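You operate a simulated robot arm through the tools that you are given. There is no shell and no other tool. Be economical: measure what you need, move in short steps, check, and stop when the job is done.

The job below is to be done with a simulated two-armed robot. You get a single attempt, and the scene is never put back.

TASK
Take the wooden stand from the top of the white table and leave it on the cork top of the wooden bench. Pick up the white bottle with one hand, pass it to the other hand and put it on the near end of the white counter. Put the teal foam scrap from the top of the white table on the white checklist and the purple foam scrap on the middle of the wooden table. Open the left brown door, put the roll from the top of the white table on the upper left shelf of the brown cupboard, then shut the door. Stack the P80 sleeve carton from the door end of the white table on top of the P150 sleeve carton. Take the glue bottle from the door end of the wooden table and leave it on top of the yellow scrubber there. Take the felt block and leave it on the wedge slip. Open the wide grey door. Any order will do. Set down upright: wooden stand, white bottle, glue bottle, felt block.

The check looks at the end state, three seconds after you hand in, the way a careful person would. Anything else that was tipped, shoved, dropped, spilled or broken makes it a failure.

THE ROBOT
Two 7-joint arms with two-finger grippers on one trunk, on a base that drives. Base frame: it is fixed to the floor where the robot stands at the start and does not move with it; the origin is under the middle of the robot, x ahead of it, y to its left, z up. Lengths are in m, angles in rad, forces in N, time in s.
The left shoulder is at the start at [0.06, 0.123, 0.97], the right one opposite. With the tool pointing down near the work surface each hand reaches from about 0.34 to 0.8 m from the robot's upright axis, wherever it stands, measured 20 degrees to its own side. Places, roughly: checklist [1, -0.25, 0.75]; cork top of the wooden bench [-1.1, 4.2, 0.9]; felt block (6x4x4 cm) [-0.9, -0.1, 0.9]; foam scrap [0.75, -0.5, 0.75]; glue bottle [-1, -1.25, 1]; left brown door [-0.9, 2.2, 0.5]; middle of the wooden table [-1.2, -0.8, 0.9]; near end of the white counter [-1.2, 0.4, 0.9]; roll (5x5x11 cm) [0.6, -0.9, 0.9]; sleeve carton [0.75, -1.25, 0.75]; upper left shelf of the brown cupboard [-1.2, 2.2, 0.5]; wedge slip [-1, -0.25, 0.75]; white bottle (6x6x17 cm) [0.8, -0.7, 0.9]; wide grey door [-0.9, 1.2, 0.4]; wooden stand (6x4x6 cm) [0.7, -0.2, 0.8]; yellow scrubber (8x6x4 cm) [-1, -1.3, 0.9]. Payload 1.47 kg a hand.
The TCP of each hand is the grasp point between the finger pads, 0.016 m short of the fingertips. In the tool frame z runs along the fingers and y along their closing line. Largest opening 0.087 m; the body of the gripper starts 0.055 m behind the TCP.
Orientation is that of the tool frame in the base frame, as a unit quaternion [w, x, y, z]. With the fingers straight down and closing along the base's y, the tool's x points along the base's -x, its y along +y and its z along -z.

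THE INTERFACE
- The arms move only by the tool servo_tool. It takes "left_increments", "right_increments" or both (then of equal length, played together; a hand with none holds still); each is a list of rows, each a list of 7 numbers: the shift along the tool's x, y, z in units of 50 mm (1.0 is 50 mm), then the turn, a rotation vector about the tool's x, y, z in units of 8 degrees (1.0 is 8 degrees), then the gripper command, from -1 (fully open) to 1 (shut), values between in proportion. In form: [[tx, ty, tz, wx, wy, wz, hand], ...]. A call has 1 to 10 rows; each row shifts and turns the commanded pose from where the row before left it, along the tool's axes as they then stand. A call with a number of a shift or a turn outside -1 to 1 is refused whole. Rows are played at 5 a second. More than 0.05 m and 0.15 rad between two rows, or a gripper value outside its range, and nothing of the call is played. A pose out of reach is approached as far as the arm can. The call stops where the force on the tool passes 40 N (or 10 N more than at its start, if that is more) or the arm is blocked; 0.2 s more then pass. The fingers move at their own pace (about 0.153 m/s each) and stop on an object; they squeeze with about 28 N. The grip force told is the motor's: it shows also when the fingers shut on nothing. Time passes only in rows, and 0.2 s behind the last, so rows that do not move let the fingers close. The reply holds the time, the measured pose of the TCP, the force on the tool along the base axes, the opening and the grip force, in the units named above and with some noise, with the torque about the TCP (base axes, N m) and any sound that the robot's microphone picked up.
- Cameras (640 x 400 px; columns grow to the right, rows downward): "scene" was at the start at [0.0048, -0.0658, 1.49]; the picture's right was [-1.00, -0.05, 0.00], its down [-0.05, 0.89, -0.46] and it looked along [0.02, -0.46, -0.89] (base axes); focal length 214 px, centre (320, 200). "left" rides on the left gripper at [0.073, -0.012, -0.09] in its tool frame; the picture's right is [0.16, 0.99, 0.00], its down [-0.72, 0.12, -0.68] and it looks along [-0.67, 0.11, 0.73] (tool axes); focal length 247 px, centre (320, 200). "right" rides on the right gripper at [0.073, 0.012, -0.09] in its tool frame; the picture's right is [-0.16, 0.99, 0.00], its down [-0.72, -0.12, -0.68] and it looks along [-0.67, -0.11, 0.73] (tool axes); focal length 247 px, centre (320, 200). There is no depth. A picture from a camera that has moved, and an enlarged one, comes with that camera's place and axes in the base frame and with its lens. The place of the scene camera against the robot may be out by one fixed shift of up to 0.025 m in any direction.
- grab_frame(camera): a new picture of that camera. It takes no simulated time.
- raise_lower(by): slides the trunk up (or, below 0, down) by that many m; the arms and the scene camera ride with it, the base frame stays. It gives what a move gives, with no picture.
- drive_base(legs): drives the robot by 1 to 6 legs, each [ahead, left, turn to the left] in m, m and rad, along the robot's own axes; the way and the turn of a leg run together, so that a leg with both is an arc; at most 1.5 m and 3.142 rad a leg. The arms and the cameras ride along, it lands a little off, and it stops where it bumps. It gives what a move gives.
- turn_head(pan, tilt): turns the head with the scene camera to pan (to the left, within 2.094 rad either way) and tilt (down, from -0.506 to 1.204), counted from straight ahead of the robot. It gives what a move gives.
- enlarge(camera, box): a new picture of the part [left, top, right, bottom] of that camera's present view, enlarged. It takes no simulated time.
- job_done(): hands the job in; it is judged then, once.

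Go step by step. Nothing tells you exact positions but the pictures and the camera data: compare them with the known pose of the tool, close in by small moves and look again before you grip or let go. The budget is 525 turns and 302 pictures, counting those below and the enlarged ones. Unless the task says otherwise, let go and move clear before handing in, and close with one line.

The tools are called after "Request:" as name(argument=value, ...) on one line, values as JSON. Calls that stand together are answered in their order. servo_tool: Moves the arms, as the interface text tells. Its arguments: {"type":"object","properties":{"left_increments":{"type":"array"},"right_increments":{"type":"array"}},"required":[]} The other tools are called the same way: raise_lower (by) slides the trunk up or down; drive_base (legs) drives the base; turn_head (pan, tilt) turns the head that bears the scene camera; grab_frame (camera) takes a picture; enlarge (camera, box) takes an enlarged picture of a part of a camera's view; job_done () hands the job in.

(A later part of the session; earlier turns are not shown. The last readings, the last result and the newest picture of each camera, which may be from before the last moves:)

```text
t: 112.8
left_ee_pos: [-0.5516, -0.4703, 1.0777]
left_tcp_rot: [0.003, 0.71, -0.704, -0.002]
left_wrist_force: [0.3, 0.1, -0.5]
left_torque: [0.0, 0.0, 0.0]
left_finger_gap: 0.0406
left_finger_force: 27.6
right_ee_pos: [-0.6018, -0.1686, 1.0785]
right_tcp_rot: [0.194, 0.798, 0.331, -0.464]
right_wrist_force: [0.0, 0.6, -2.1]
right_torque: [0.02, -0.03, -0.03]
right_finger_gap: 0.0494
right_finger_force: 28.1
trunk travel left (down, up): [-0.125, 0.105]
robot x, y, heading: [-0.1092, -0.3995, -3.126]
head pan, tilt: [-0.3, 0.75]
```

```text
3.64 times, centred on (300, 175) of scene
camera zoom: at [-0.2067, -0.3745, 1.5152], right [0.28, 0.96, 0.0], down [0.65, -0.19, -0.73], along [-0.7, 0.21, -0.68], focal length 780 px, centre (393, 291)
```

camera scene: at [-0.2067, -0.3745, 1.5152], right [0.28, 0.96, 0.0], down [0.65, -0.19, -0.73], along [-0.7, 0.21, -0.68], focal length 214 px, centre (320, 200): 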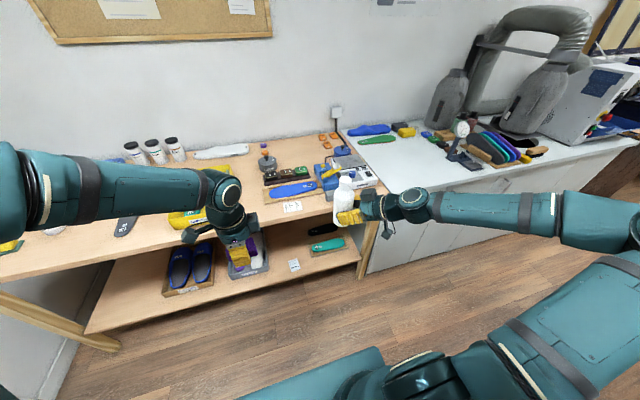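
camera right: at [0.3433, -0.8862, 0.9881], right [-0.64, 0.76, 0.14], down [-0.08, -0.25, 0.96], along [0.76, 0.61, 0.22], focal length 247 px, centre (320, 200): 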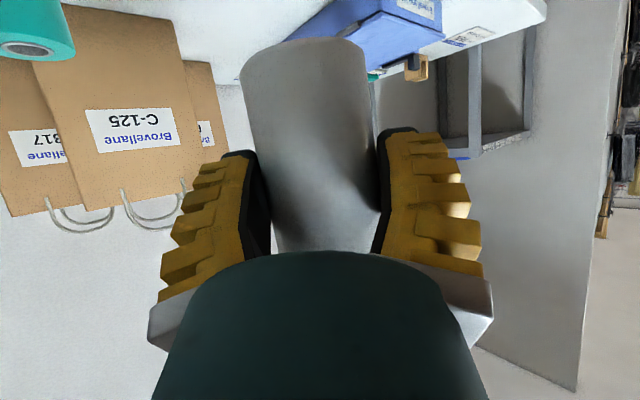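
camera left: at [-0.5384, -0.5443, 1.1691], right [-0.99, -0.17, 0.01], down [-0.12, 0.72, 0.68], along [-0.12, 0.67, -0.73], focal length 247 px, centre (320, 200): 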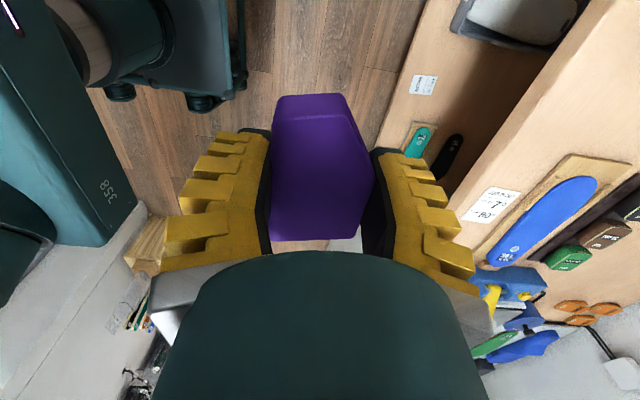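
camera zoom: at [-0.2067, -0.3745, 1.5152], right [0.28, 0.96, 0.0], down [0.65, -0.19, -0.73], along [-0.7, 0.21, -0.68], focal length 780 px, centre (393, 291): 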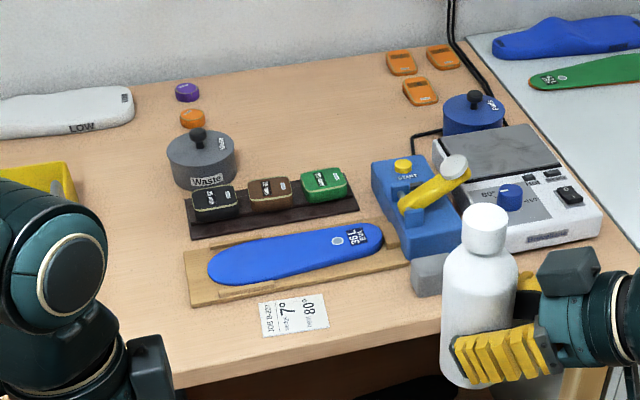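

The "wedge slip" is the small paper slip (7°/80°) near (-0.87,-0.30), and the felt block is the grey block near (-0.89,-0.12). First purple: I move along to the middle of the table and look.

Request:
drive_base(legs=[[0, 0.3, 0], [0.12, 0, 0]])

Request:
turn_head(pan=0.0, tilt=0.8)

Request:
grab_frame(camera="scene")

Request:
grab_frame(camera="left")

```text
t: 116.8
left_ee_pos: [-0.6688, -0.7666, 1.0778]
left_tcp_rot: [0.002, 0.709, -0.705, -0.001]
left_wrist_force: [-0.3, -0.3, -0.8]
left_torque: [-0.01, -0.03, 0.0]
left_finger_gap: 0.0407
left_finger_force: 27.5
right_ee_pos: [-0.7187, -0.4632, 1.0783]
right_tcp_rot: [0.193, 0.799, 0.33, -0.464]
right_wrist_force: [0.2, 0.6, -3.0]
right_torque: [0.04, -0.03, 0.0]
right_finger_gap: 0.0489
right_finger_force: 27.5
trunk travel left (down, up): [-0.125, 0.105]
robot x, y, heading: [-0.225, -0.6929, -3.137]
head pan, tilt: [-0.3, 0.75]
```

```text
t: 117.6
left_ee_pos: [-0.6676, -0.7666, 1.0772]
left_tcp_rot: [0.003, 0.709, -0.705, -0.002]
left_wrist_force: [0.1, 0.7, 0.3]
left_torque: [0.04, -0.02, -0.03]
left_finger_gap: 0.0405
left_finger_force: 28.0
right_ee_pos: [-0.7163, -0.463, 1.0786]
right_tcp_rot: [0.193, 0.799, 0.33, -0.465]
right_wrist_force: [0.0, 0.1, -3.6]
right_torque: [0.0, -0.01, 0.01]
right_finger_gap: 0.0487
right_finger_force: 28.0
trunk travel left (down, up): [-0.125, 0.105]
robot x, y, heading: [-0.2252, -0.6992, -3.137]
head pan, tilt: [0.0, 0.799]
```

```text
211 pictures are left
camera scene: at [-0.3243, -0.6967, 1.5112], right [-0.01, 1.0, 0.0], down [0.72, 0.0, -0.7], along [-0.7, 0.0, -0.72], focal length 214 px, centre (320, 200)
```

scene: 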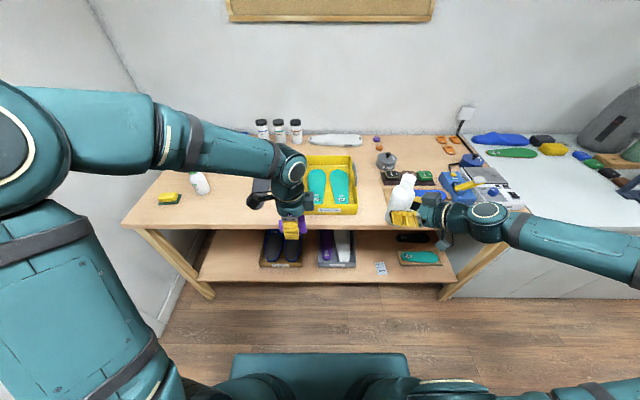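

```text
210 pictures are left
camera left: at [-0.6553, -0.8406, 1.1691], right [-0.99, -0.16, 0.01], down [-0.11, 0.72, 0.68], along [-0.12, 0.67, -0.73], focal length 247 px, centre (320, 200)
```

left: 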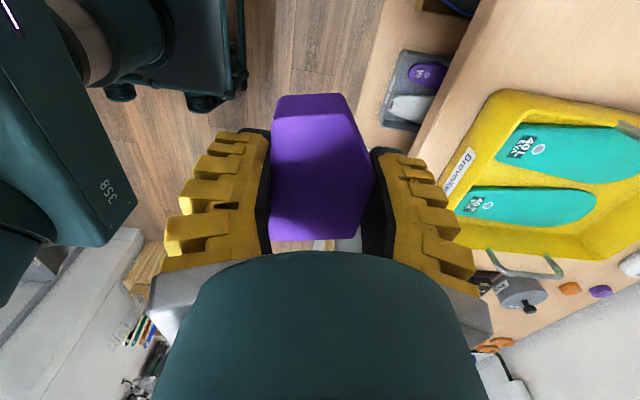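

The yellow tray occupies the table's centre line. I swing the left hand out of the view to see what's free around it.

Request:
servo_tool(left_increments=[[0.9, 0, -0.2, 0, 0, 0, 1], [0.9, 0, -0.2, 0, 0, 0, 1], [0.9, 0, 0, 0, 0, 0, 1], [0.9, 0, 0, 0, 0, 0, 1], [0, 0, 0, 0, 0, 0, 1]])

Request:
grab_frame(camera="scene")

Request:
enlarge(camera="scene", box=[220, 110, 420, 240])

```text
t: 118.8
left_ee_pos: [-0.6669, -0.949, 1.0998]
left_tcp_rot: [0.003, 0.708, -0.706, -0.002]
left_wrist_force: [0.2, 0.2, -0.5]
left_torque: [0.0, -0.06, -0.01]
left_finger_gap: 0.0406
left_finger_force: 27.9
right_ee_pos: [-0.7164, -0.4622, 1.0782]
right_tcp_rot: [0.193, 0.799, 0.329, -0.466]
right_wrist_force: [0.3, 0.2, -2.5]
right_torque: [0.04, -0.02, -0.04]
right_finger_gap: 0.0484
right_finger_force: 28.0
trunk travel left (down, up): [-0.125, 0.105]
robot x, y, heading: [-0.2266, -0.6963, -3.133]
head pan, tilt: [0.0, 0.799]
```

```text
209 pictures are left
camera scene: at [-0.3244, -0.6962, 1.5112], right [-0.01, 1.0, 0.0], down [0.72, 0.0, -0.7], along [-0.7, 0.0, -0.72], focal length 214 px, centre (320, 200)
```

scene: 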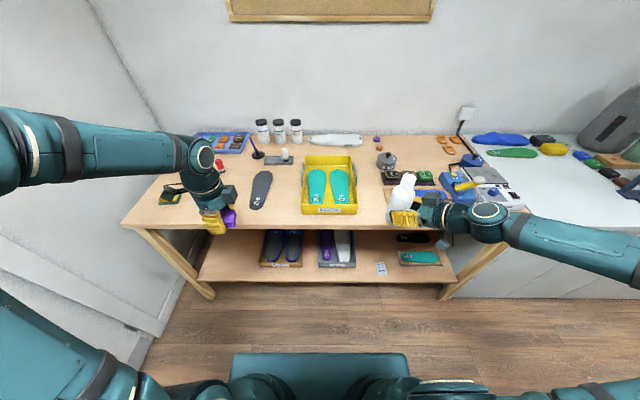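

```text
3.08 times, centred on (320, 175) of scene
camera zoom: at [-0.3244, -0.6962, 1.5112], right [-0.01, 1.0, 0.0], down [0.72, 0.0, -0.7], along [-0.7, 0.0, -0.72], focal length 660 px, centre (320, 277)
```

zoom: 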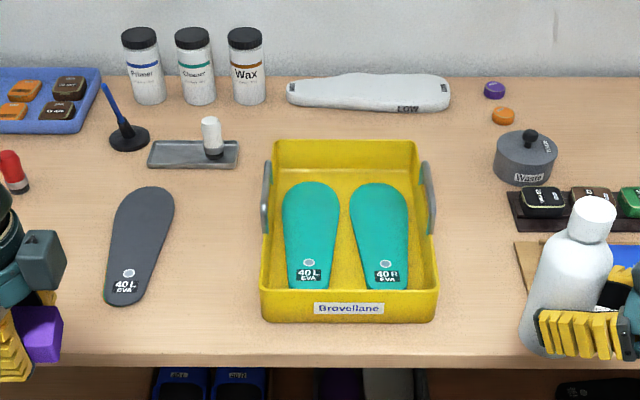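

A free spot lies between the black insole and the tray at about (-1.03,-0.835), near the table's middle. I drive 0.12 forward and bring the purple scrap above it.

Request:
drive_base(legs=[[0.12, 0, 0]])

Request:
servo_tool(left_increments=[[0, 0.9, 0, 0, 0, 0, 1], [0, 0.9, 0, 0, 0, 0, 1], [0, 0.9, 0, 0, 0, 0, 1], [0, 0.9, 0, 0, 0, 0, 1], [0, 0.9, 0, 0, 0, 0, 1], [-0.9, 0, 0, 0, 0, 0, 1], [-0.9, 0, 0, 0, 0, 0, 1], [-0.5, 0, 0, 0, 0, 0, 1], [0, 0, 0, 0, 0, 0, 1]])

Request:
grab_frame(camera="left")

Request:
enlarge(camera="scene", box=[220, 130, 420, 260])

```text
t: 120.0
left_ee_pos: [-0.7887, -0.9507, 1.0994]
left_tcp_rot: [0.002, 0.71, -0.704, -0.001]
left_wrist_force: [0.0, -0.4, -0.1]
left_torque: [0.0, -0.04, 0.0]
left_finger_gap: 0.0407
left_finger_force: 28.2
right_ee_pos: [-0.8389, -0.466, 1.078]
right_tcp_rot: [0.194, 0.798, 0.331, -0.465]
right_wrist_force: [0.3, 0.3, -2.4]
right_torque: [0.05, -0.05, 0.03]
right_finger_gap: 0.0484
right_finger_force: 28.3
trunk travel left (down, up): [-0.125, 0.105]
robot x, y, heading: [-0.3448, -0.6956, -3.129]
head pan, tilt: [0.0, 0.799]
```

```text
t: 122.0
left_ee_pos: [-1.0147, -0.835, 1.1007]
left_tcp_rot: [0.002, 0.709, -0.705, -0.002]
left_wrist_force: [0.5, 0.4, -0.1]
left_torque: [0.01, 0.0, -0.02]
left_finger_gap: 0.0408
left_finger_force: 28.0
right_ee_pos: [-0.8376, -0.4662, 1.0781]
right_tcp_rot: [0.193, 0.798, 0.331, -0.465]
right_wrist_force: [-0.6, 0.8, -2.9]
right_torque: [0.0, -0.03, -0.01]
right_finger_gap: 0.0482
right_finger_force: 28.0
trunk travel left (down, up): [-0.125, 0.105]
robot x, y, heading: [-0.3495, -0.6954, -3.133]
head pan, tilt: [0.0, 0.799]
```

```text
207 pictures are left
camera left: at [-1.0021, -0.909, 1.1922], right [-0.99, -0.16, 0.01], down [-0.12, 0.72, 0.68], along [-0.12, 0.67, -0.73], focal length 247 px, centre (320, 200)
```

left: 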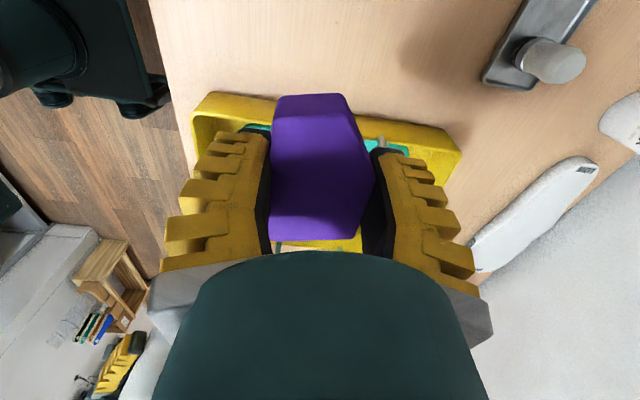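

```text
3.08 times, centred on (320, 195) of scene
camera zoom: at [-0.4452, -0.6982, 1.5112], right [-0.01, 1.0, 0.0], down [0.72, 0.01, -0.7], along [-0.7, -0.01, -0.72], focal length 660 px, centre (320, 215)
```

zoom: 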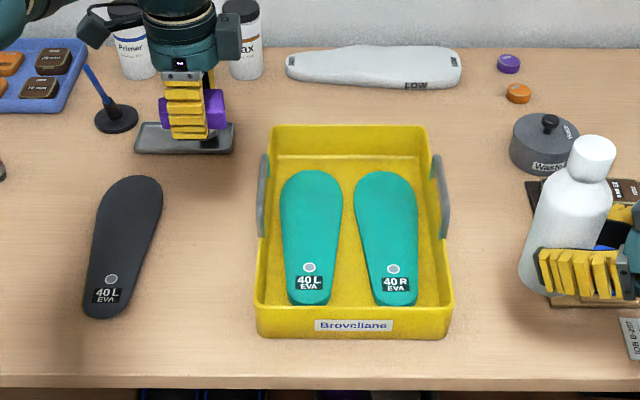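

The gap centre is y≈-0.847. I shift there and descend in steps until contact.

Request:
servo_tool(left_increments=[[0.26, 0, 0, 0, 0, 0, 1], [0, 0, 0.9, 0, 0, 0, 1], [0, 0, 0.9, 0, 0, 0, 1], [0, 0, 0.9, 0, 0, 0, 1], [0, 0, 0.5, 0, 0, 0, 1], [0, 0, 0, 0, 0, 0, 1]])

Request:
grab_frame(camera="left")

Request:
enlarge(camera="scene", box=[220, 130, 420, 260])

```text
t: 123.4
left_ee_pos: [-1.0137, -0.8505, 0.9396]
left_tcp_rot: [0.003, 0.71, -0.705, -0.001]
left_wrist_force: [-1.1, -0.3, 0.5]
left_torque: [-0.02, 0.01, -0.01]
left_finger_gap: 0.0406
left_finger_force: 28.0
right_ee_pos: [-0.8373, -0.4659, 1.0787]
right_tcp_rot: [0.194, 0.798, 0.331, -0.465]
right_wrist_force: [1.3, 0.5, -2.9]
right_torque: [0.03, -0.04, 0.04]
right_finger_gap: 0.0479
right_finger_force: 28.0
trunk travel left (down, up): [-0.125, 0.105]
robot x, y, heading: [-0.347, -0.6975, -3.132]
head pan, tilt: [0.0, 0.799]
```

```text
205 pictures are left
camera left: at [-1.0014, -0.9238, 1.0312], right [-0.99, -0.16, 0.01], down [-0.12, 0.72, 0.68], along [-0.12, 0.67, -0.73], focal length 247 px, centre (320, 200)
```

left: 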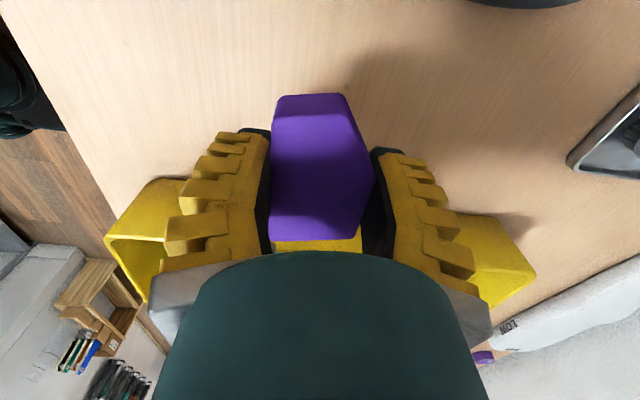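

```text
3.08 times, centred on (320, 195) of scene
camera zoom: at [-0.445, -0.6977, 1.5113], right [-0.01, 1.0, 0.0], down [0.72, 0.01, -0.7], along [-0.7, -0.01, -0.72], focal length 660 px, centre (320, 215)
```

zoom: 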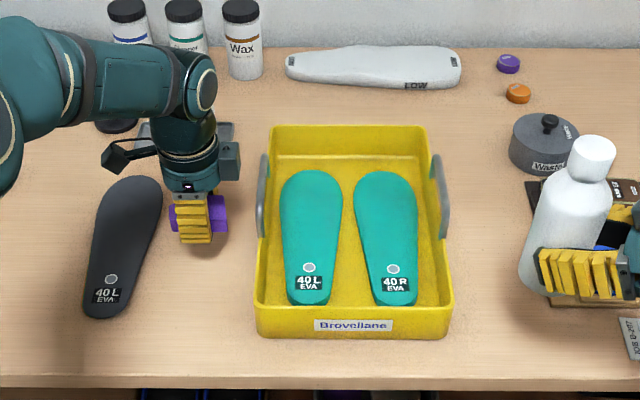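

Well centred in the gap. Continuing down to contact.

Request:
servo_tool(left_increments=[[0, 0, 0.3, 0, 0, 0, 1], [0, 0, 0.2, 0, 0, 0, 1], [0, 0, 0.15, 0, 0, 0, 1], [0, 0, 0, 0, 0, 0, 1]])

```text
t: 124.4
left_ee_pos: [-1.0131, -0.8512, 0.9061]
left_tcp_rot: [0.004, 0.71, -0.705, -0.002]
left_wrist_force: [-0.5, -0.3, -0.3]
left_torque: [0.0, -0.01, 0.04]
left_finger_gap: 0.0406
left_finger_force: 27.6
right_ee_pos: [-0.8376, -0.4652, 1.0787]
right_tcp_rot: [0.194, 0.798, 0.331, -0.464]
right_wrist_force: [0.6, -0.9, -2.8]
right_torque: [0.02, 0.0, 0.01]
right_finger_gap: 0.0479
right_finger_force: 27.3
trunk travel left (down, up): [-0.125, 0.105]
robot x, y, heading: [-0.345, -0.6914, -3.129]
head pan, tilt: [0.0, 0.799]
```

Request:
servo_tool(left_increments=[[0, 0, 0.15, 0, 0, 0, 1], [0, 0, 0.1, 0, 0, 0, 1], [0, 0, 0.1, 0, 0, 0, 1], [0, 0, 0, 0, 0, 0, 1]])

```text
t: 125.4
left_ee_pos: [-1.0133, -0.851, 0.8909]
left_tcp_rot: [0.004, 0.71, -0.704, -0.002]
left_wrist_force: [-0.5, 0.1, 0.5]
left_torque: [0.02, 0.05, 0.02]
left_finger_gap: 0.0405
left_finger_force: 27.9
right_ee_pos: [-0.8378, -0.4656, 1.0792]
right_tcp_rot: [0.193, 0.799, 0.331, -0.464]
right_wrist_force: [-0.9, 0.3, -2.2]
right_torque: [0.02, 0.02, 0.02]
right_finger_gap: 0.0476
right_finger_force: 27.9
trunk travel left (down, up): [-0.125, 0.105]
robot x, y, heading: [-0.3465, -0.6948, -3.131]
head pan, tilt: [0.0, 0.799]
```

Request:
servo_tool(left_increments=[[0, 0, 0.12, 0, 0, 0, 1], [0, 0, 0.1, 0, 0, 0, 1], [0, 0, 0.1, 0, 0, 0, 1], [0, 0, 0.1, 0, 0, 0, 1], [0, 0, 0, 0, 0, 0, 1]])

Request:
grab_frame(camera="left")

```text
t: 126.6
left_ee_pos: [-1.0135, -0.8507, 0.8757]
left_tcp_rot: [0.005, 0.71, -0.705, -0.005]
left_wrist_force: [3.2, -0.4, 35.0]
left_torque: [0.06, -0.81, -0.04]
left_finger_gap: 0.041
left_finger_force: 28.2
right_ee_pos: [-0.835, -0.4651, 1.0792]
right_tcp_rot: [0.193, 0.798, 0.33, -0.466]
right_wrist_force: [-0.3, -0.7, -1.6]
right_torque: [-0.01, -0.06, 0.02]
right_finger_gap: 0.048
right_finger_force: 28.4
trunk travel left (down, up): [-0.125, 0.105]
robot x, y, heading: [-0.3459, -0.694, -3.138]
head pan, tilt: [0.0, 0.799]
```

```text
203 pictures are left
camera left: at [-1.0016, -0.9241, 0.9668], right [-0.99, -0.16, 0.01], down [-0.11, 0.72, 0.68], along [-0.12, 0.67, -0.73], focal length 247 px, centre (320, 200)
```

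left: 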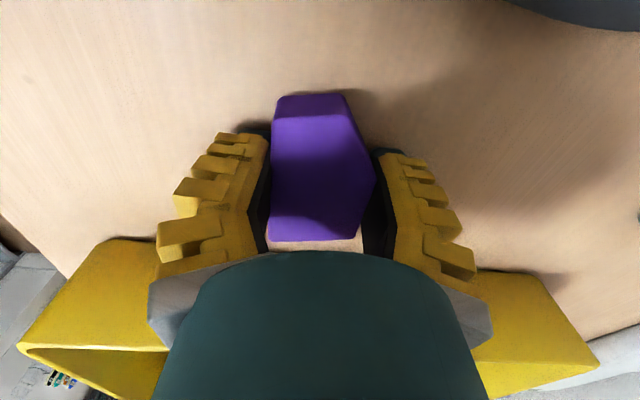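

Contact with the table (top ≈0.857). Releasing and lifting.

Request:
servo_tool(left_increments=[[0, 0, -0.08, 0, 0, 0, 1], [0, 0, 0, 0, 0, 0, -0.6], [0, 0, 0, 0, 0, 0, -0.6], [0, 0, -0.5, 0, 0, 0, -0.6], [0, 0, -0.9, 0, 0, 0, -1], [0, 0, -1, 0, 0, 0, -1], [0, 0, -1, 0, 0, 0, -1], [0, 0, -1, 0, 0, 0, -1], [0, -1, 0, 0, 0, 0, -1], [0, -1, 0, 0, 0, 0, -1]])

Request:
enlarge(camera="scene", box=[200, 130, 460, 280])

```text
t: 128.8
left_ee_pos: [-0.9136, -0.8477, 1.0928]
left_tcp_rot: [0.004, 0.71, -0.704, -0.002]
left_wrist_force: [-0.1, 0.0, -0.3]
left_torque: [0.01, 0.01, -0.04]
left_finger_gap: 0.0868
left_finger_force: 0.0
right_ee_pos: [-0.8372, -0.4647, 1.079]
right_tcp_rot: [0.194, 0.798, 0.33, -0.466]
right_wrist_force: [0.2, 0.1, -2.5]
right_torque: [-0.02, -0.01, -0.01]
right_finger_gap: 0.0473
right_finger_force: 28.0
trunk travel left (down, up): [-0.125, 0.105]
robot x, y, heading: [-0.3491, -0.6945, -3.129]
head pan, tilt: [0.0, 0.799]
```

```text
2.46 times, centred on (330, 205) of scene
camera zoom: at [-0.4441, -0.6976, 1.5113], right [-0.01, 1.0, 0.0], down [0.72, 0.01, -0.7], along [-0.7, -0.01, -0.72], focal length 528 px, centre (295, 188)
```

zoom: 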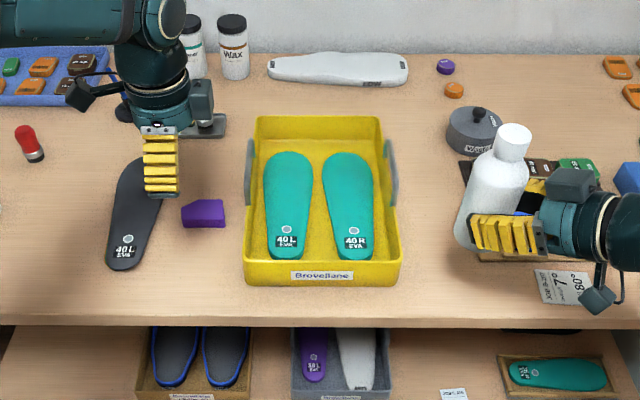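

Purple scrap is on the table. Next the bottle goes to the counter: I back up, slide along to y≈0.1 and look.

Request:
servo_tool(left_increments=[[0, -1, 0, 0, 0, 0, -1], [0, -1, 0, 0, 0, 0, -1], [0, 0, 0, 0, 0, 0, -1]])

Request:
drive_base(legs=[[-0.15, 0, 0], [0, -0.82, 0]])

Request:
turn_head(pan=-0.3, tilt=0.8)

Request:
grab_frame(camera="scene")

Request:
grab_frame(camera="right")

```text
t: 129.6
left_ee_pos: [-0.815, -0.847, 1.0916]
left_tcp_rot: [0.002, 0.709, -0.705, 0.0]
left_wrist_force: [-0.1, -0.4, 0.1]
left_torque: [-0.02, 0.01, -0.02]
left_finger_gap: 0.0872
left_finger_force: 0.1
right_ee_pos: [-0.8382, -0.466, 1.0789]
right_tcp_rot: [0.194, 0.799, 0.331, -0.464]
right_wrist_force: [0.4, 0.0, -1.9]
right_torque: [0.03, -0.01, -0.01]
right_finger_gap: 0.0473
right_finger_force: 27.8
trunk travel left (down, up): [-0.125, 0.105]
robot x, y, heading: [-0.3423, -0.6932, -3.134]
head pan, tilt: [0.0, 0.799]
```

```text
t: 138.2
left_ee_pos: [-0.6701, -0.0259, 1.0917]
left_tcp_rot: [0.002, 0.709, -0.705, -0.001]
left_wrist_force: [0.3, -0.3, -0.6]
left_torque: [0.02, 0.0, -0.01]
left_finger_gap: 0.087
left_finger_force: 0.1
right_ee_pos: [-0.6923, 0.3559, 1.0778]
right_tcp_rot: [0.194, 0.798, 0.331, -0.464]
right_wrist_force: [-0.4, 0.5, -2.9]
right_torque: [0.05, -0.02, -0.03]
right_finger_gap: 0.0431
right_finger_force: 27.9
trunk travel left (down, up): [-0.125, 0.105]
robot x, y, heading: [-0.1991, 0.1254, -3.131]
head pan, tilt: [0.0, 0.799]
```

```text
t: 139.0
left_ee_pos: [-0.6699, -0.0258, 1.092]
left_tcp_rot: [0.002, 0.709, -0.705, -0.001]
left_wrist_force: [0.1, 0.2, -0.3]
left_torque: [-0.01, 0.01, 0.0]
left_finger_gap: 0.0869
left_finger_force: 0.1
right_ee_pos: [-0.694, 0.3558, 1.0785]
right_tcp_rot: [0.193, 0.799, 0.33, -0.465]
right_wrist_force: [0.6, 0.3, -2.2]
right_torque: [0.02, -0.03, 0.02]
right_finger_gap: 0.0431
right_finger_force: 28.1
trunk travel left (down, up): [-0.125, 0.105]
robot x, y, heading: [-0.2064, 0.1249, -3.134]
head pan, tilt: [-0.3, 0.799]
```

```text
201 pictures are left
camera scene: at [-0.2977, 0.1469, 1.5112], right [0.29, 0.96, 0.0], down [0.69, -0.21, -0.7], along [-0.67, 0.2, -0.72], focal length 214 px, centre (320, 200)
```

scene: 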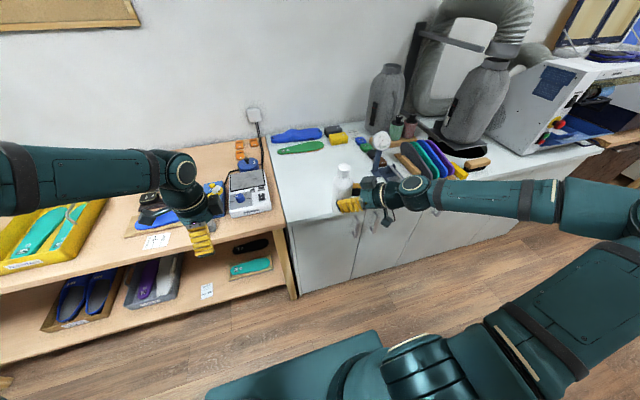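

```text
200 pictures are left
camera right: at [-0.6038, 0.4271, 1.0587], right [0.64, -0.75, 0.14], down [0.08, 0.25, 0.97], along [-0.76, -0.61, 0.22], focal length 247 px, centre (320, 200)
```

right: 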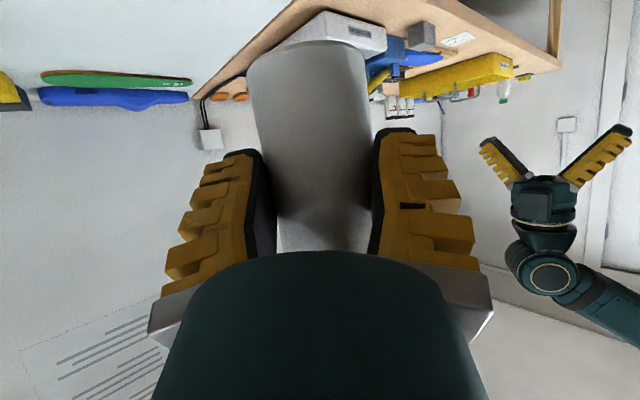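

The bottle is slowly creeping toward the fingertips (gap now 0.043), so I place it promptly: drive forward, extend and lower over the clear front part of the counter.

Request:
drive_base(legs=[[0.16, 0, 0]])

Request:
servo_tool(right_increments=[[-0.28, -0.56, 0.5, 0, 0, 0, 1], [-0.28, -0.56, 0.5, 0, 0, 0, 1], [0.6, 0, 0.35, 0, 0, 0, 1], [0.6, 0, 0.35, 0, 0, 0, 1], [0, 0, 0, 0, 0, 0, 1]])

Request:
enlarge(camera="scene", box=[230, 120, 430, 260])

Request:
grab_frame(camera="right")

```text
t: 140.4
left_ee_pos: [-0.8294, -0.0261, 1.0918]
left_tcp_rot: [0.003, 0.71, -0.704, -0.001]
left_wrist_force: [-1.3, 0.1, 1.0]
left_torque: [-0.02, -0.03, 0.04]
left_finger_gap: 0.0869
left_finger_force: 0.1
right_ee_pos: [-0.853, 0.3534, 1.0775]
right_tcp_rot: [0.192, 0.799, 0.33, -0.465]
right_wrist_force: [-0.3, 0.3, -2.8]
right_torque: [0.04, -0.01, 0.01]
right_finger_gap: 0.0433
right_finger_force: 28.3
trunk travel left (down, up): [-0.125, 0.105]
robot x, y, heading: [-0.3615, 0.1201, -3.132]
head pan, tilt: [-0.3, 0.799]
```

```text
t: 141.6
left_ee_pos: [-0.829, -0.0278, 1.0909]
left_tcp_rot: [0.003, 0.709, -0.705, -0.002]
left_wrist_force: [0.8, 0.5, 0.0]
left_torque: [-0.05, -0.03, 0.0]
left_finger_gap: 0.087
left_finger_force: 0.0
right_ee_pos: [-0.9341, 0.3517, 1.0089]
right_tcp_rot: [0.193, 0.798, 0.331, -0.464]
right_wrist_force: [0.6, -0.6, -1.5]
right_torque: [0.03, -0.03, 0.01]
right_finger_gap: 0.0429
right_finger_force: 27.7
trunk travel left (down, up): [-0.125, 0.105]
robot x, y, heading: [-0.3616, 0.1263, -3.132]
head pan, tilt: [-0.3, 0.799]
```

```text
2.86 times, centred on (330, 190) of scene
camera zoom: at [-0.4559, 0.1454, 1.5113], right [0.29, 0.96, 0.0], down [0.69, -0.21, -0.7], along [-0.67, 0.2, -0.72], focal length 613 px, centre (291, 229)
```

zoom: 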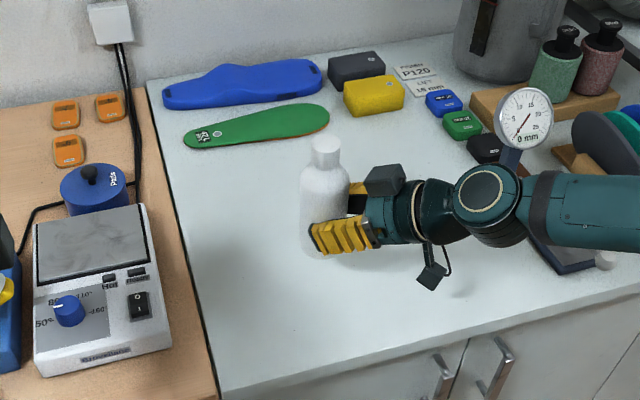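

```text
198 pictures are left
camera right: at [-0.8434, 0.4238, 0.9889], right [0.64, -0.75, 0.14], down [0.08, 0.25, 0.97], along [-0.76, -0.61, 0.22], focal length 247 px, centre (320, 200)
```

right: 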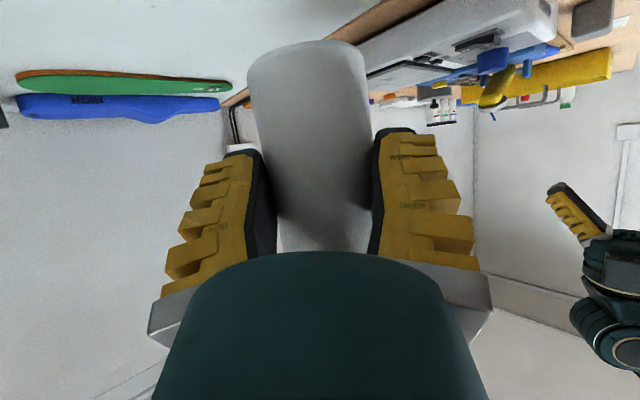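

Clear below. Lowering in small steps to contact.

Request:
servo_tool(right_increments=[[0.35, 0, 0.2, 0, 0, 0, 1], [0.35, 0, 0.2, 0, 0, 0, 1], [0.17, 0, 0.1, 0, 0, 0, 1], [0, 0, 0, 0, 0, 0, 1]])

Request:
enlarge(camera="scene", box=[230, 120, 430, 260])

```text
t: 142.6
left_ee_pos: [-0.8287, -0.027, 1.0927]
left_tcp_rot: [0.002, 0.71, -0.704, -0.002]
left_wrist_force: [0.2, 1.0, 0.7]
left_torque: [0.0, 0.02, -0.03]
left_finger_gap: 0.0869
left_finger_force: 0.1
right_ee_pos: [-0.9319, 0.3521, 0.9583]
right_tcp_rot: [0.193, 0.799, 0.33, -0.464]
right_wrist_force: [-0.1, -0.8, -1.3]
right_torque: [0.04, -0.06, 0.02]
right_finger_gap: 0.0431
right_finger_force: 28.2
trunk travel left (down, up): [-0.125, 0.105]
robot x, y, heading: [-0.36, 0.1257, -3.133]
head pan, tilt: [-0.3, 0.799]
```

```text
2.86 times, centred on (330, 190) of scene
camera zoom: at [-0.4563, 0.1456, 1.5112], right [0.29, 0.96, 0.0], down [0.69, -0.21, -0.7], along [-0.67, 0.2, -0.72], focal length 613 px, centre (291, 229)
```

zoom: 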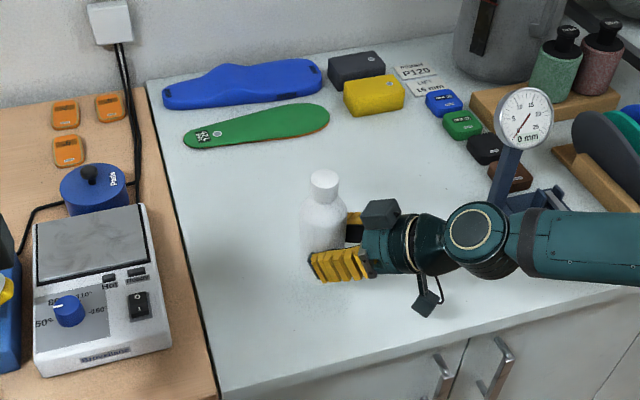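

Request:
servo_tool(right_increments=[[0.17, 0, 0.1, 0, 0, 0, 1], [0.12, 0, 0.07, 0, 0, 0, 1], [0.09, 0, 0.05, 0, 0, 0, 1], [0, 0, 0, 0, 0, 0, 1]])

```text
t: 143.6
left_ee_pos: [-0.8296, -0.0272, 1.0915]
left_tcp_rot: [0.003, 0.709, -0.705, -0.001]
left_wrist_force: [0.3, -0.9, 0.0]
left_torque: [-0.02, -0.03, -0.02]
left_finger_gap: 0.0871
left_finger_force: 0.0
right_ee_pos: [-0.9324, 0.3532, 0.9387]
right_tcp_rot: [0.193, 0.799, 0.33, -0.465]
right_wrist_force: [0.3, -0.5, -2.3]
right_torque: [0.01, -0.04, -0.02]
right_finger_gap: 0.0429
right_finger_force: 27.9
trunk travel left (down, up): [-0.125, 0.105]
robot x, y, heading: [-0.3591, 0.1241, -3.13]
head pan, tilt: [-0.3, 0.799]
```

Request:
servo_tool(right_increments=[[0.09, 0, 0.05, 0, 0, 0, 1], [0.09, 0, 0.05, 0, 0, 0, 1], [0.09, 0, 0.05, 0, 0, 0, 1], [0, 0, 0, 0, 0, 0, 1]])

Request:
enlarge(camera="scene", box=[300, 160, 400, 240])

Request:
grab_frame(camera="right")

```text
t: 144.6
left_ee_pos: [-0.8291, -0.0279, 1.0924]
left_tcp_rot: [0.002, 0.71, -0.704, -0.001]
left_wrist_force: [0.5, -0.5, 0.4]
left_torque: [0.02, 0.02, -0.01]
left_finger_gap: 0.087
left_finger_force: 0.1
right_ee_pos: [-0.9322, 0.352, 0.9208]
right_tcp_rot: [0.193, 0.798, 0.331, -0.465]
right_wrist_force: [0.4, 0.1, -2.8]
right_torque: [0.05, -0.05, 0.04]
right_finger_gap: 0.0427
right_finger_force: 28.2
trunk travel left (down, up): [-0.125, 0.105]
robot x, y, heading: [-0.3597, 0.1262, -3.136]
head pan, tilt: [-0.3, 0.799]
```

```text
5.00 times, centred on (350, 200) of scene
camera zoom: at [-0.4563, 0.1456, 1.5112], right [0.29, 0.96, 0.0], down [0.69, -0.21, -0.7], along [-0.67, 0.2, -0.72], focal length 1072 px, centre (170, 200)
```

zoom: 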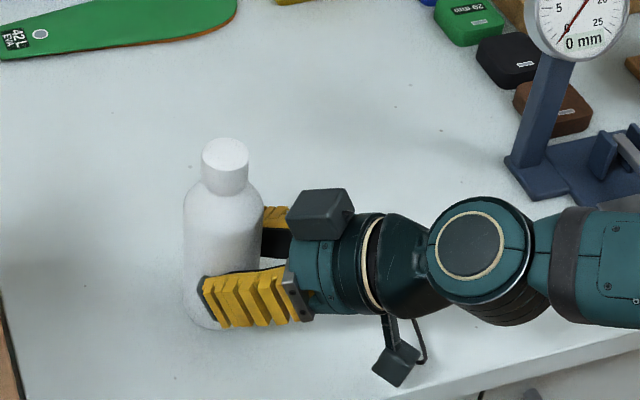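

```text
195 pictures are left
camera right: at [-0.8425, 0.4238, 0.9012], right [0.64, -0.75, 0.14], down [0.08, 0.25, 0.97], along [-0.76, -0.61, 0.22], focal length 247 px, centre (320, 200)
```

right: 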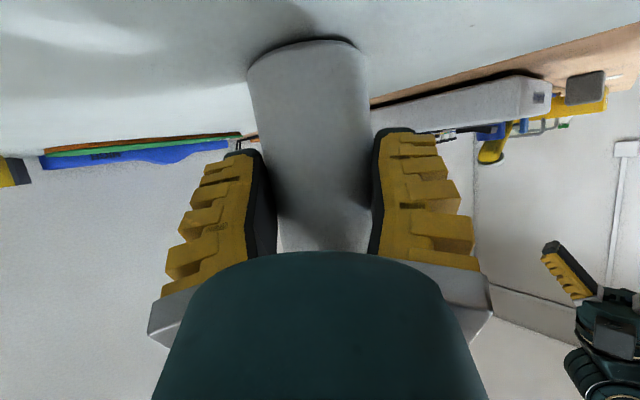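

Very close now; a few more millimetres.

Request:
servo_tool(right_increments=[[0.07, 0, 0.04, 0, 0, 0, 1], [0.05, 0, 0.03, 0, 0, 0, 1], [0, 0, 0, 0, 0, 0, 1]])

```text
t: 145.4
left_ee_pos: [-0.8278, -0.0286, 1.0918]
left_tcp_rot: [0.003, 0.709, -0.705, -0.002]
left_wrist_force: [0.1, -0.1, -0.2]
left_torque: [-0.01, -0.03, -0.03]
left_finger_gap: 0.0869
left_finger_force: 0.1
right_ee_pos: [-0.9336, 0.3529, 0.9156]
right_tcp_rot: [0.192, 0.798, 0.33, -0.466]
right_wrist_force: [-2.2, 4.3, 14.2]
right_torque: [-0.12, 0.19, -0.02]
right_finger_gap: 0.044
right_finger_force: 28.2
trunk travel left (down, up): [-0.125, 0.105]
robot x, y, heading: [-0.3587, 0.125, -3.132]
head pan, tilt: [-0.3, 0.799]
```

Contact. I open the right hand and retreat backward.

Request:
servo_tool(right_increments=[[0, 0, 0, 0, 0, 0, 0.2], [0, 0, 0, 0, 0, 0, -0.5], [0, 0, 0, 0, 0, 0, -1], [0, 0, 0, 0, 0, 0, -1], [-0.1, 0, -0.4, 0, 0, 0, -1], [-0.1, 0, -0.7, 0, 0, 0, -1], [0, 0, -0.9, 0, 0, 0, -1], [0, 0, -0.9, 0, 0, 0, -1]])

Request:
enlarge(camera="scene", box=[250, 120, 450, 260])

Request:
grab_frame(camera="right")

```text
t: 147.2
left_ee_pos: [-0.8284, -0.027, 1.0921]
left_tcp_rot: [0.003, 0.709, -0.705, -0.002]
left_wrist_force: [0.3, 0.3, 0.1]
left_torque: [0.02, 0.01, 0.01]
left_finger_gap: 0.087
left_finger_force: 0.2
right_ee_pos: [-0.8466, 0.4377, 0.998]
right_tcp_rot: [0.193, 0.799, 0.33, -0.465]
right_wrist_force: [0.0, 0.8, -0.2]
right_torque: [0.0, 0.02, 0.01]
right_finger_gap: 0.0867
right_finger_force: 0.1
trunk travel left (down, up): [-0.125, 0.105]
robot x, y, heading: [-0.3607, 0.1265, -3.132]
head pan, tilt: [-0.3, 0.799]
```

```text
2.86 times, centred on (350, 190) of scene
camera zoom: at [-0.455, 0.1457, 1.5113], right [0.29, 0.96, 0.0], down [0.69, -0.21, -0.7], along [-0.67, 0.2, -0.72], focal length 613 px, centre (234, 229)
```

zoom: 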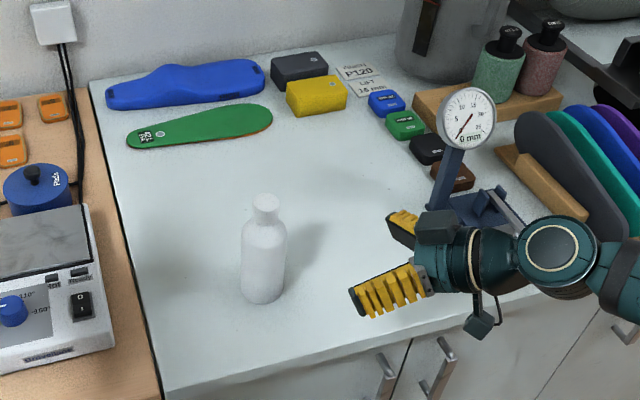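

```text
193 pictures are left
camera right: at [-0.7559, 0.5095, 0.9767], right [0.64, -0.75, 0.14], down [0.08, 0.25, 0.97], along [-0.76, -0.61, 0.22], focal length 247 px, centre (320, 200)
```

right: 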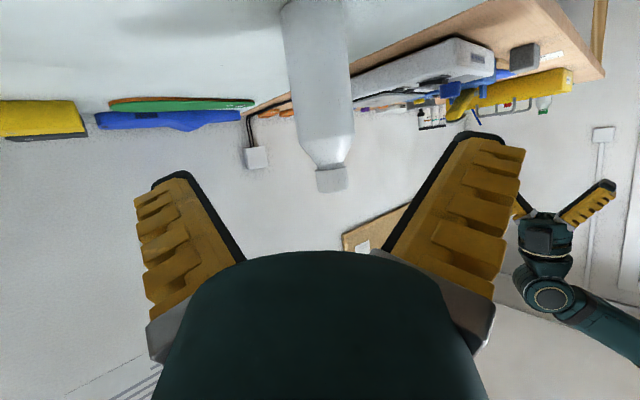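

The bottle stands upright on the counter. I raise the right hand clear and view the felt block and slip with the left camera.

Request:
servo_tool(right_increments=[[-0.87, 0, -0.49, 0, 0, 0, -1], [-0.87, 0, -0.49, 0, 0, 0, -1], [0, 0, -0.9, 0, 0, 0, -1]], left_increments=[[0.9, 0, 0, 0, 0, 0, -1], [0.9, 0, 0, 0, 0, 0, -1], [0, 0, 0, 0, 0, 0, -1]])

Request:
grab_frame(camera="left")

Request:
turn_head(pan=0.4, tilt=0.9)

Request:
grab_frame(camera="scene")

```text
t: 148.0
left_ee_pos: [-0.8258, -0.1169, 1.0931]
left_tcp_rot: [0.003, 0.709, -0.705, -0.001]
left_wrist_force: [0.1, 0.5, 0.3]
left_torque: [0.01, 0.02, 0.01]
left_finger_gap: 0.0869
left_finger_force: 0.1
right_ee_pos: [-0.8195, 0.4678, 1.1176]
right_tcp_rot: [0.193, 0.798, 0.33, -0.466]
right_wrist_force: [0.1, -0.1, 0.5]
right_torque: [0.01, -0.02, 0.0]
right_finger_gap: 0.0872
right_finger_force: 0.0
trunk travel left (down, up): [-0.125, 0.105]
robot x, y, heading: [-0.3614, 0.1228, -3.13]
head pan, tilt: [-0.3, 0.799]
```

```text
192 pictures are left
camera left: at [-0.814, -0.1913, 1.1848], right [-0.99, -0.16, 0.01], down [-0.12, 0.72, 0.68], along [-0.12, 0.67, -0.73], focal length 247 px, centre (320, 200)
```

left: 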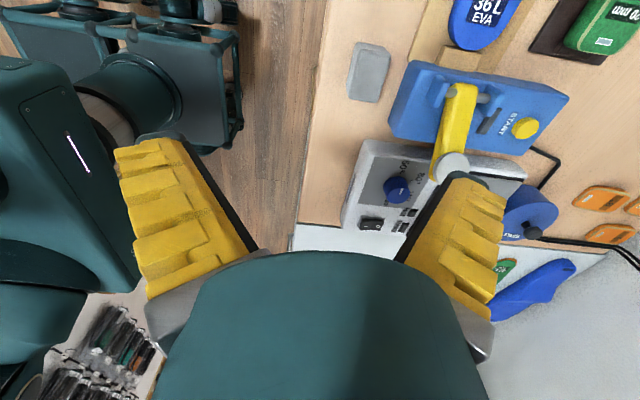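

```text
t: 149.1
left_ee_pos: [-0.828, -0.1189, 1.092]
left_tcp_rot: [0.002, 0.71, -0.704, -0.002]
left_wrist_force: [-0.3, -0.4, 0.8]
left_torque: [0.0, 0.0, 0.0]
left_finger_gap: 0.0871
left_finger_force: 0.0
right_ee_pos: [-0.8226, 0.467, 1.1175]
right_tcp_rot: [0.193, 0.799, 0.331, -0.464]
right_wrist_force: [0.2, 0.4, -0.4]
right_torque: [0.03, 0.04, -0.01]
right_finger_gap: 0.0871
right_finger_force: 0.0
trunk travel left (down, up): [-0.125, 0.105]
robot x, y, heading: [-0.3617, 0.1247, -3.132]
head pan, tilt: [0.4, 0.901]
```

```text
191 pictures are left
camera scene: at [-0.4482, 0.0924, 1.5033], right [-0.4, 0.92, 0.0], down [0.72, 0.31, -0.62], along [-0.57, -0.25, -0.78], focal length 214 px, centre (320, 200)
```

scene: 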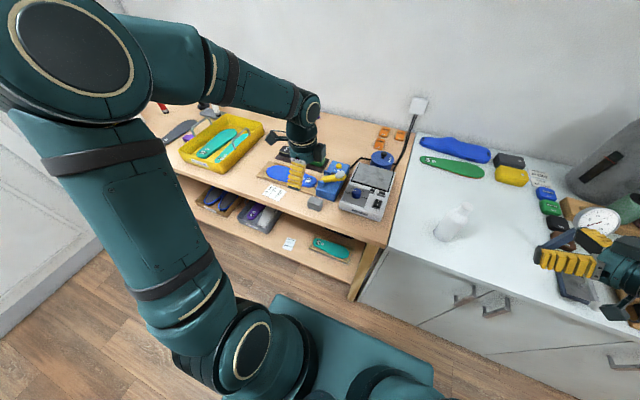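

The felt block is at about (-0.881,-0.12), with the blue machine right behind it, so I'll grip its length along y instead. Turning the left hand back.

Request:
servo_tool(left_increments=[[0, 0, 0, 0, 0, -1, -1], [0, 0, 0, 0, 0, -1, -1], [0, 0, 0, 0, 0, -1, -1], [0, 0, 0, 0, 0, -1, -1], [0, 0, 0, 0, 0, -1, -1], [0, 0, 0, 0, 0, -1, -1], [0, 0, 0, 0, 0, -1, -1], [0, 0, 0, 0, 0, -1, -1], [0, 0, 0, 0, 0, -1, -1], [0, 0, 0, 0, 0, -1, -1]])

Request:
servo_tool(left_increments=[[0, 0, 0.5, 0, 0, -1, -1], [0, 0, 0.5, 0, 0, -0.25, -1], [0, 0, 0, 0, 0, 0, -1]])

Request:
grab_frame(camera="left")

```text
t: 151.3
left_ee_pos: [-0.8278, -0.118, 1.0922]
left_tcp_rot: [0.002, 0.997, -0.083, -0.003]
left_wrist_force: [0.0, 0.1, -0.6]
left_torque: [0.0, 0.01, 0.0]
left_finger_gap: 0.087
left_finger_force: 0.0
right_ee_pos: [-0.8216, 0.4659, 1.1162]
right_tcp_rot: [0.193, 0.799, 0.331, -0.465]
right_wrist_force: [-0.2, -0.2, -1.0]
right_torque: [0.05, -0.01, -0.04]
right_finger_gap: 0.0871
right_finger_force: 0.1
trunk travel left (down, up): [-0.125, 0.105]
robot x, y, heading: [-0.3632, 0.1263, -3.13]
head pan, tilt: [0.4, 0.901]
```

```text
t: 152.1
left_ee_pos: [-0.8268, -0.1176, 1.042]
left_tcp_rot: [0.001, 1.0, 0.004, -0.002]
left_wrist_force: [-0.3, 0.0, 0.3]
left_torque: [-0.02, 0.02, -0.01]
left_finger_gap: 0.0873
left_finger_force: 0.1
right_ee_pos: [-0.821, 0.4666, 1.1174]
right_tcp_rot: [0.194, 0.798, 0.331, -0.465]
right_wrist_force: [-0.1, 0.4, 0.9]
right_torque: [0.0, 0.01, -0.01]
right_finger_gap: 0.0872
right_finger_force: 0.0
trunk travel left (down, up): [-0.125, 0.105]
robot x, y, heading: [-0.3572, 0.1265, -3.129]
head pan, tilt: [0.4, 0.901]
```

```text
190 pictures are left
camera left: at [-0.7543, -0.1063, 1.1328], right [0.17, -0.99, 0.0], down [-0.72, -0.12, 0.68], along [-0.68, -0.11, -0.73], focal length 247 px, centre (320, 200)
```

left: 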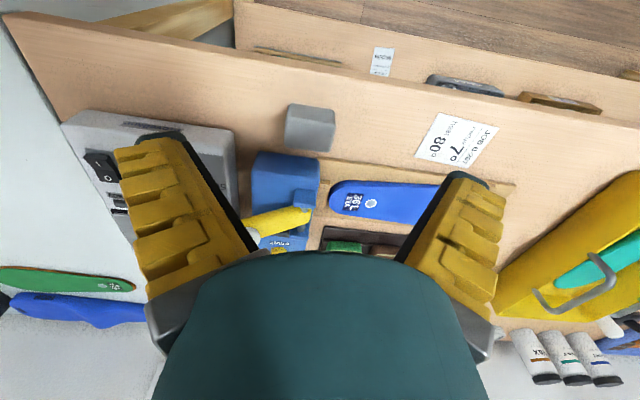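

Felt block at (-0.876,-0.116); slip centre at (-0.881,-0.300). Moving over the felt block and lowering.

Request:
servo_tool(left_increments=[[-0.98, -0.03, 0, 0, 0, 0, -0.8], [0, 0, 0.8, 0, 0, 0, -0.8], [0, 0, 0.8, 0, 0, 0, -0.8], [0, 0, 0, 0, 0, 0, -0.8]])

Request:
grab_frame(camera="left")

```text
t: 153.1
left_ee_pos: [-0.8772, -0.1172, 0.9622]
left_tcp_rot: [0.0, 1.0, 0.004, -0.004]
left_wrist_force: [-0.3, 1.2, 0.7]
left_torque: [-0.03, 0.06, 0.01]
left_finger_gap: 0.0803
left_finger_force: 0.8
right_ee_pos: [-0.8204, 0.4673, 1.1171]
right_tcp_rot: [0.192, 0.799, 0.331, -0.464]
right_wrist_force: [0.1, -0.1, -0.1]
right_torque: [-0.05, -0.03, -0.02]
right_finger_gap: 0.0868
right_finger_force: 0.1
trunk travel left (down, up): [-0.125, 0.105]
robot x, y, heading: [-0.363, 0.1252, -3.133]
head pan, tilt: [0.4, 0.901]
```

```text
189 pictures are left
camera left: at [-0.8041, -0.1061, 1.054], right [0.16, -0.99, 0.0], down [-0.72, -0.12, 0.69], along [-0.68, -0.11, -0.73], focal length 247 px, centre (320, 200)
```

left: 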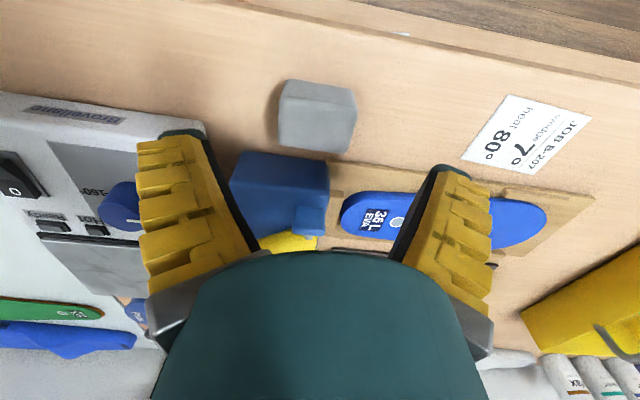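

Alignment good. Descending to grip height and closing.

Request:
servo_tool(left_increments=[[-0.1, 0, 0.6, 0, 0, 0, -0.8], [0, 0, 0.6, 0, 0, 0, -0.8], [0, 0, 0.38, 0, 0, 0, -0.8], [0, 0, 0, 0, 0, 0, -0.8], [0, 0, 0, 0, 0, 0, 1], [0, 0, 0, 0, 0, 0, 1], [0, 0, 0, 0, 0, 0, 1]])

Request:
grab_frame(camera="left")

```text
t: 154.7
left_ee_pos: [-0.8837, -0.1179, 0.8824]
left_tcp_rot: [0.001, 1.0, 0.003, -0.003]
left_wrist_force: [0.1, 0.3, 0.3]
left_torque: [-0.02, 0.03, 0.0]
left_finger_gap: 0.0517
left_finger_force: 28.7
right_ee_pos: [-0.8219, 0.4661, 1.116]
right_tcp_rot: [0.193, 0.798, 0.33, -0.465]
right_wrist_force: [-0.1, 0.1, 0.0]
right_torque: [0.03, 0.01, 0.02]
right_finger_gap: 0.087
right_finger_force: 0.2
trunk travel left (down, up): [-0.125, 0.105]
robot x, y, heading: [-0.3599, 0.1229, -3.133]
head pan, tilt: [0.4, 0.901]
```

```text
188 pictures are left
camera left: at [-0.8099, -0.1062, 0.973], right [0.16, -0.99, 0.0], down [-0.72, -0.12, 0.68], along [-0.68, -0.11, -0.73], focal length 247 px, centre (320, 200)
```

left: 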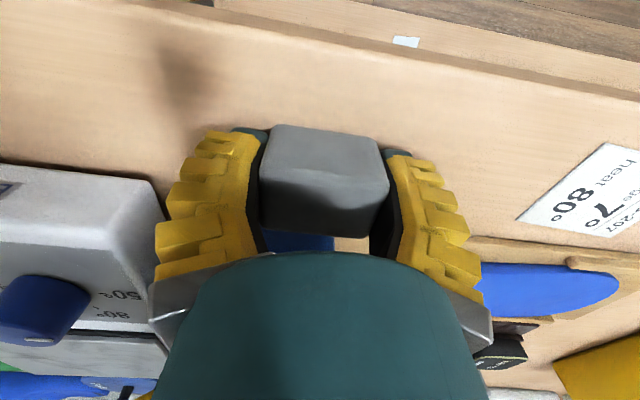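

Held (0.052). I lift 5 cm, carry it 0.184 toward -y over the slip, and look.

Request:
servo_tool(left_increments=[[0, 0, -0.6, 0, 0, 0, 1], [0, 0, -0.6, 0, 0, 0, 1], [0, 0.92, 0, 0, 0, 0, 1], [0, 0.92, 0, 0, 0, 0, 1], [0, 0.92, 0, 0, 0, 0, 1], [0, 0.9, 0, 0, 0, 0, 1], [0, 0, 0, 0, 0, 0, 1]])

Request:
grab_frame(camera="left")

Request:
enlarge(camera="scene", box=[200, 110, 360, 220])

```text
t: 156.3
left_ee_pos: [-0.8841, -0.2983, 0.9432]
left_tcp_rot: [0.0, 1.0, 0.002, -0.003]
left_wrist_force: [-0.9, -0.5, -0.4]
left_torque: [-0.02, -0.02, 0.02]
left_finger_gap: 0.0517
left_finger_force: 27.9
right_ee_pos: [-0.8217, 0.4669, 1.1169]
right_tcp_rot: [0.193, 0.798, 0.33, -0.465]
right_wrist_force: [-0.5, 0.0, -0.1]
right_torque: [0.01, 0.01, -0.01]
right_finger_gap: 0.0873
right_finger_force: 0.1
trunk travel left (down, up): [-0.125, 0.105]
robot x, y, heading: [-0.3577, 0.1241, -3.135]
head pan, tilt: [0.4, 0.901]
```

```text
187 pictures are left
camera left: at [-0.8107, -0.2878, 1.034], right [0.16, -0.99, 0.0], down [-0.72, -0.12, 0.69], along [-0.68, -0.11, -0.73], focal length 247 px, centre (320, 200)
```

left: 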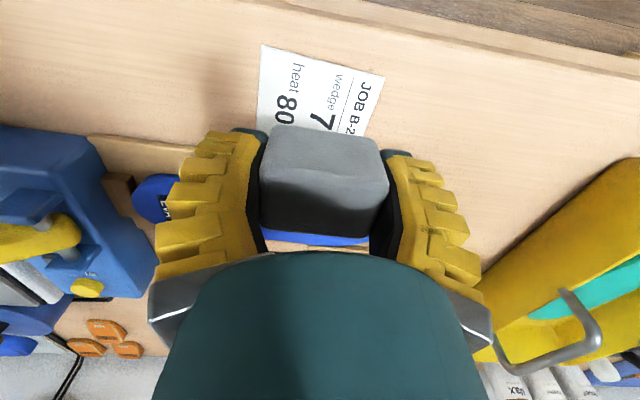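

```text
3.64 times, centred on (280, 165) of scene
camera zoom: at [-0.4481, 0.093, 1.5033], right [-0.4, 0.92, 0.0], down [0.72, 0.31, -0.62], along [-0.57, -0.25, -0.78], focal length 780 px, centre (466, 327)
```

zoom: 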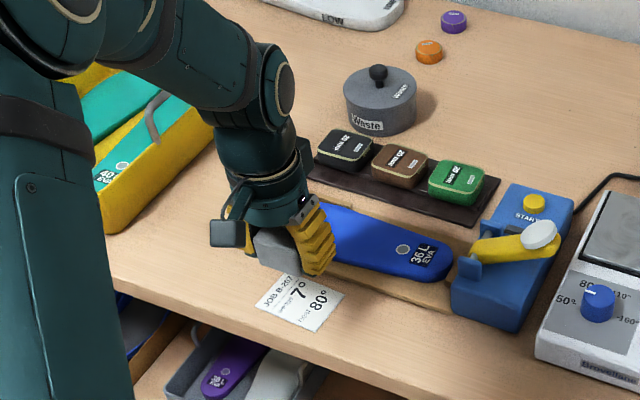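

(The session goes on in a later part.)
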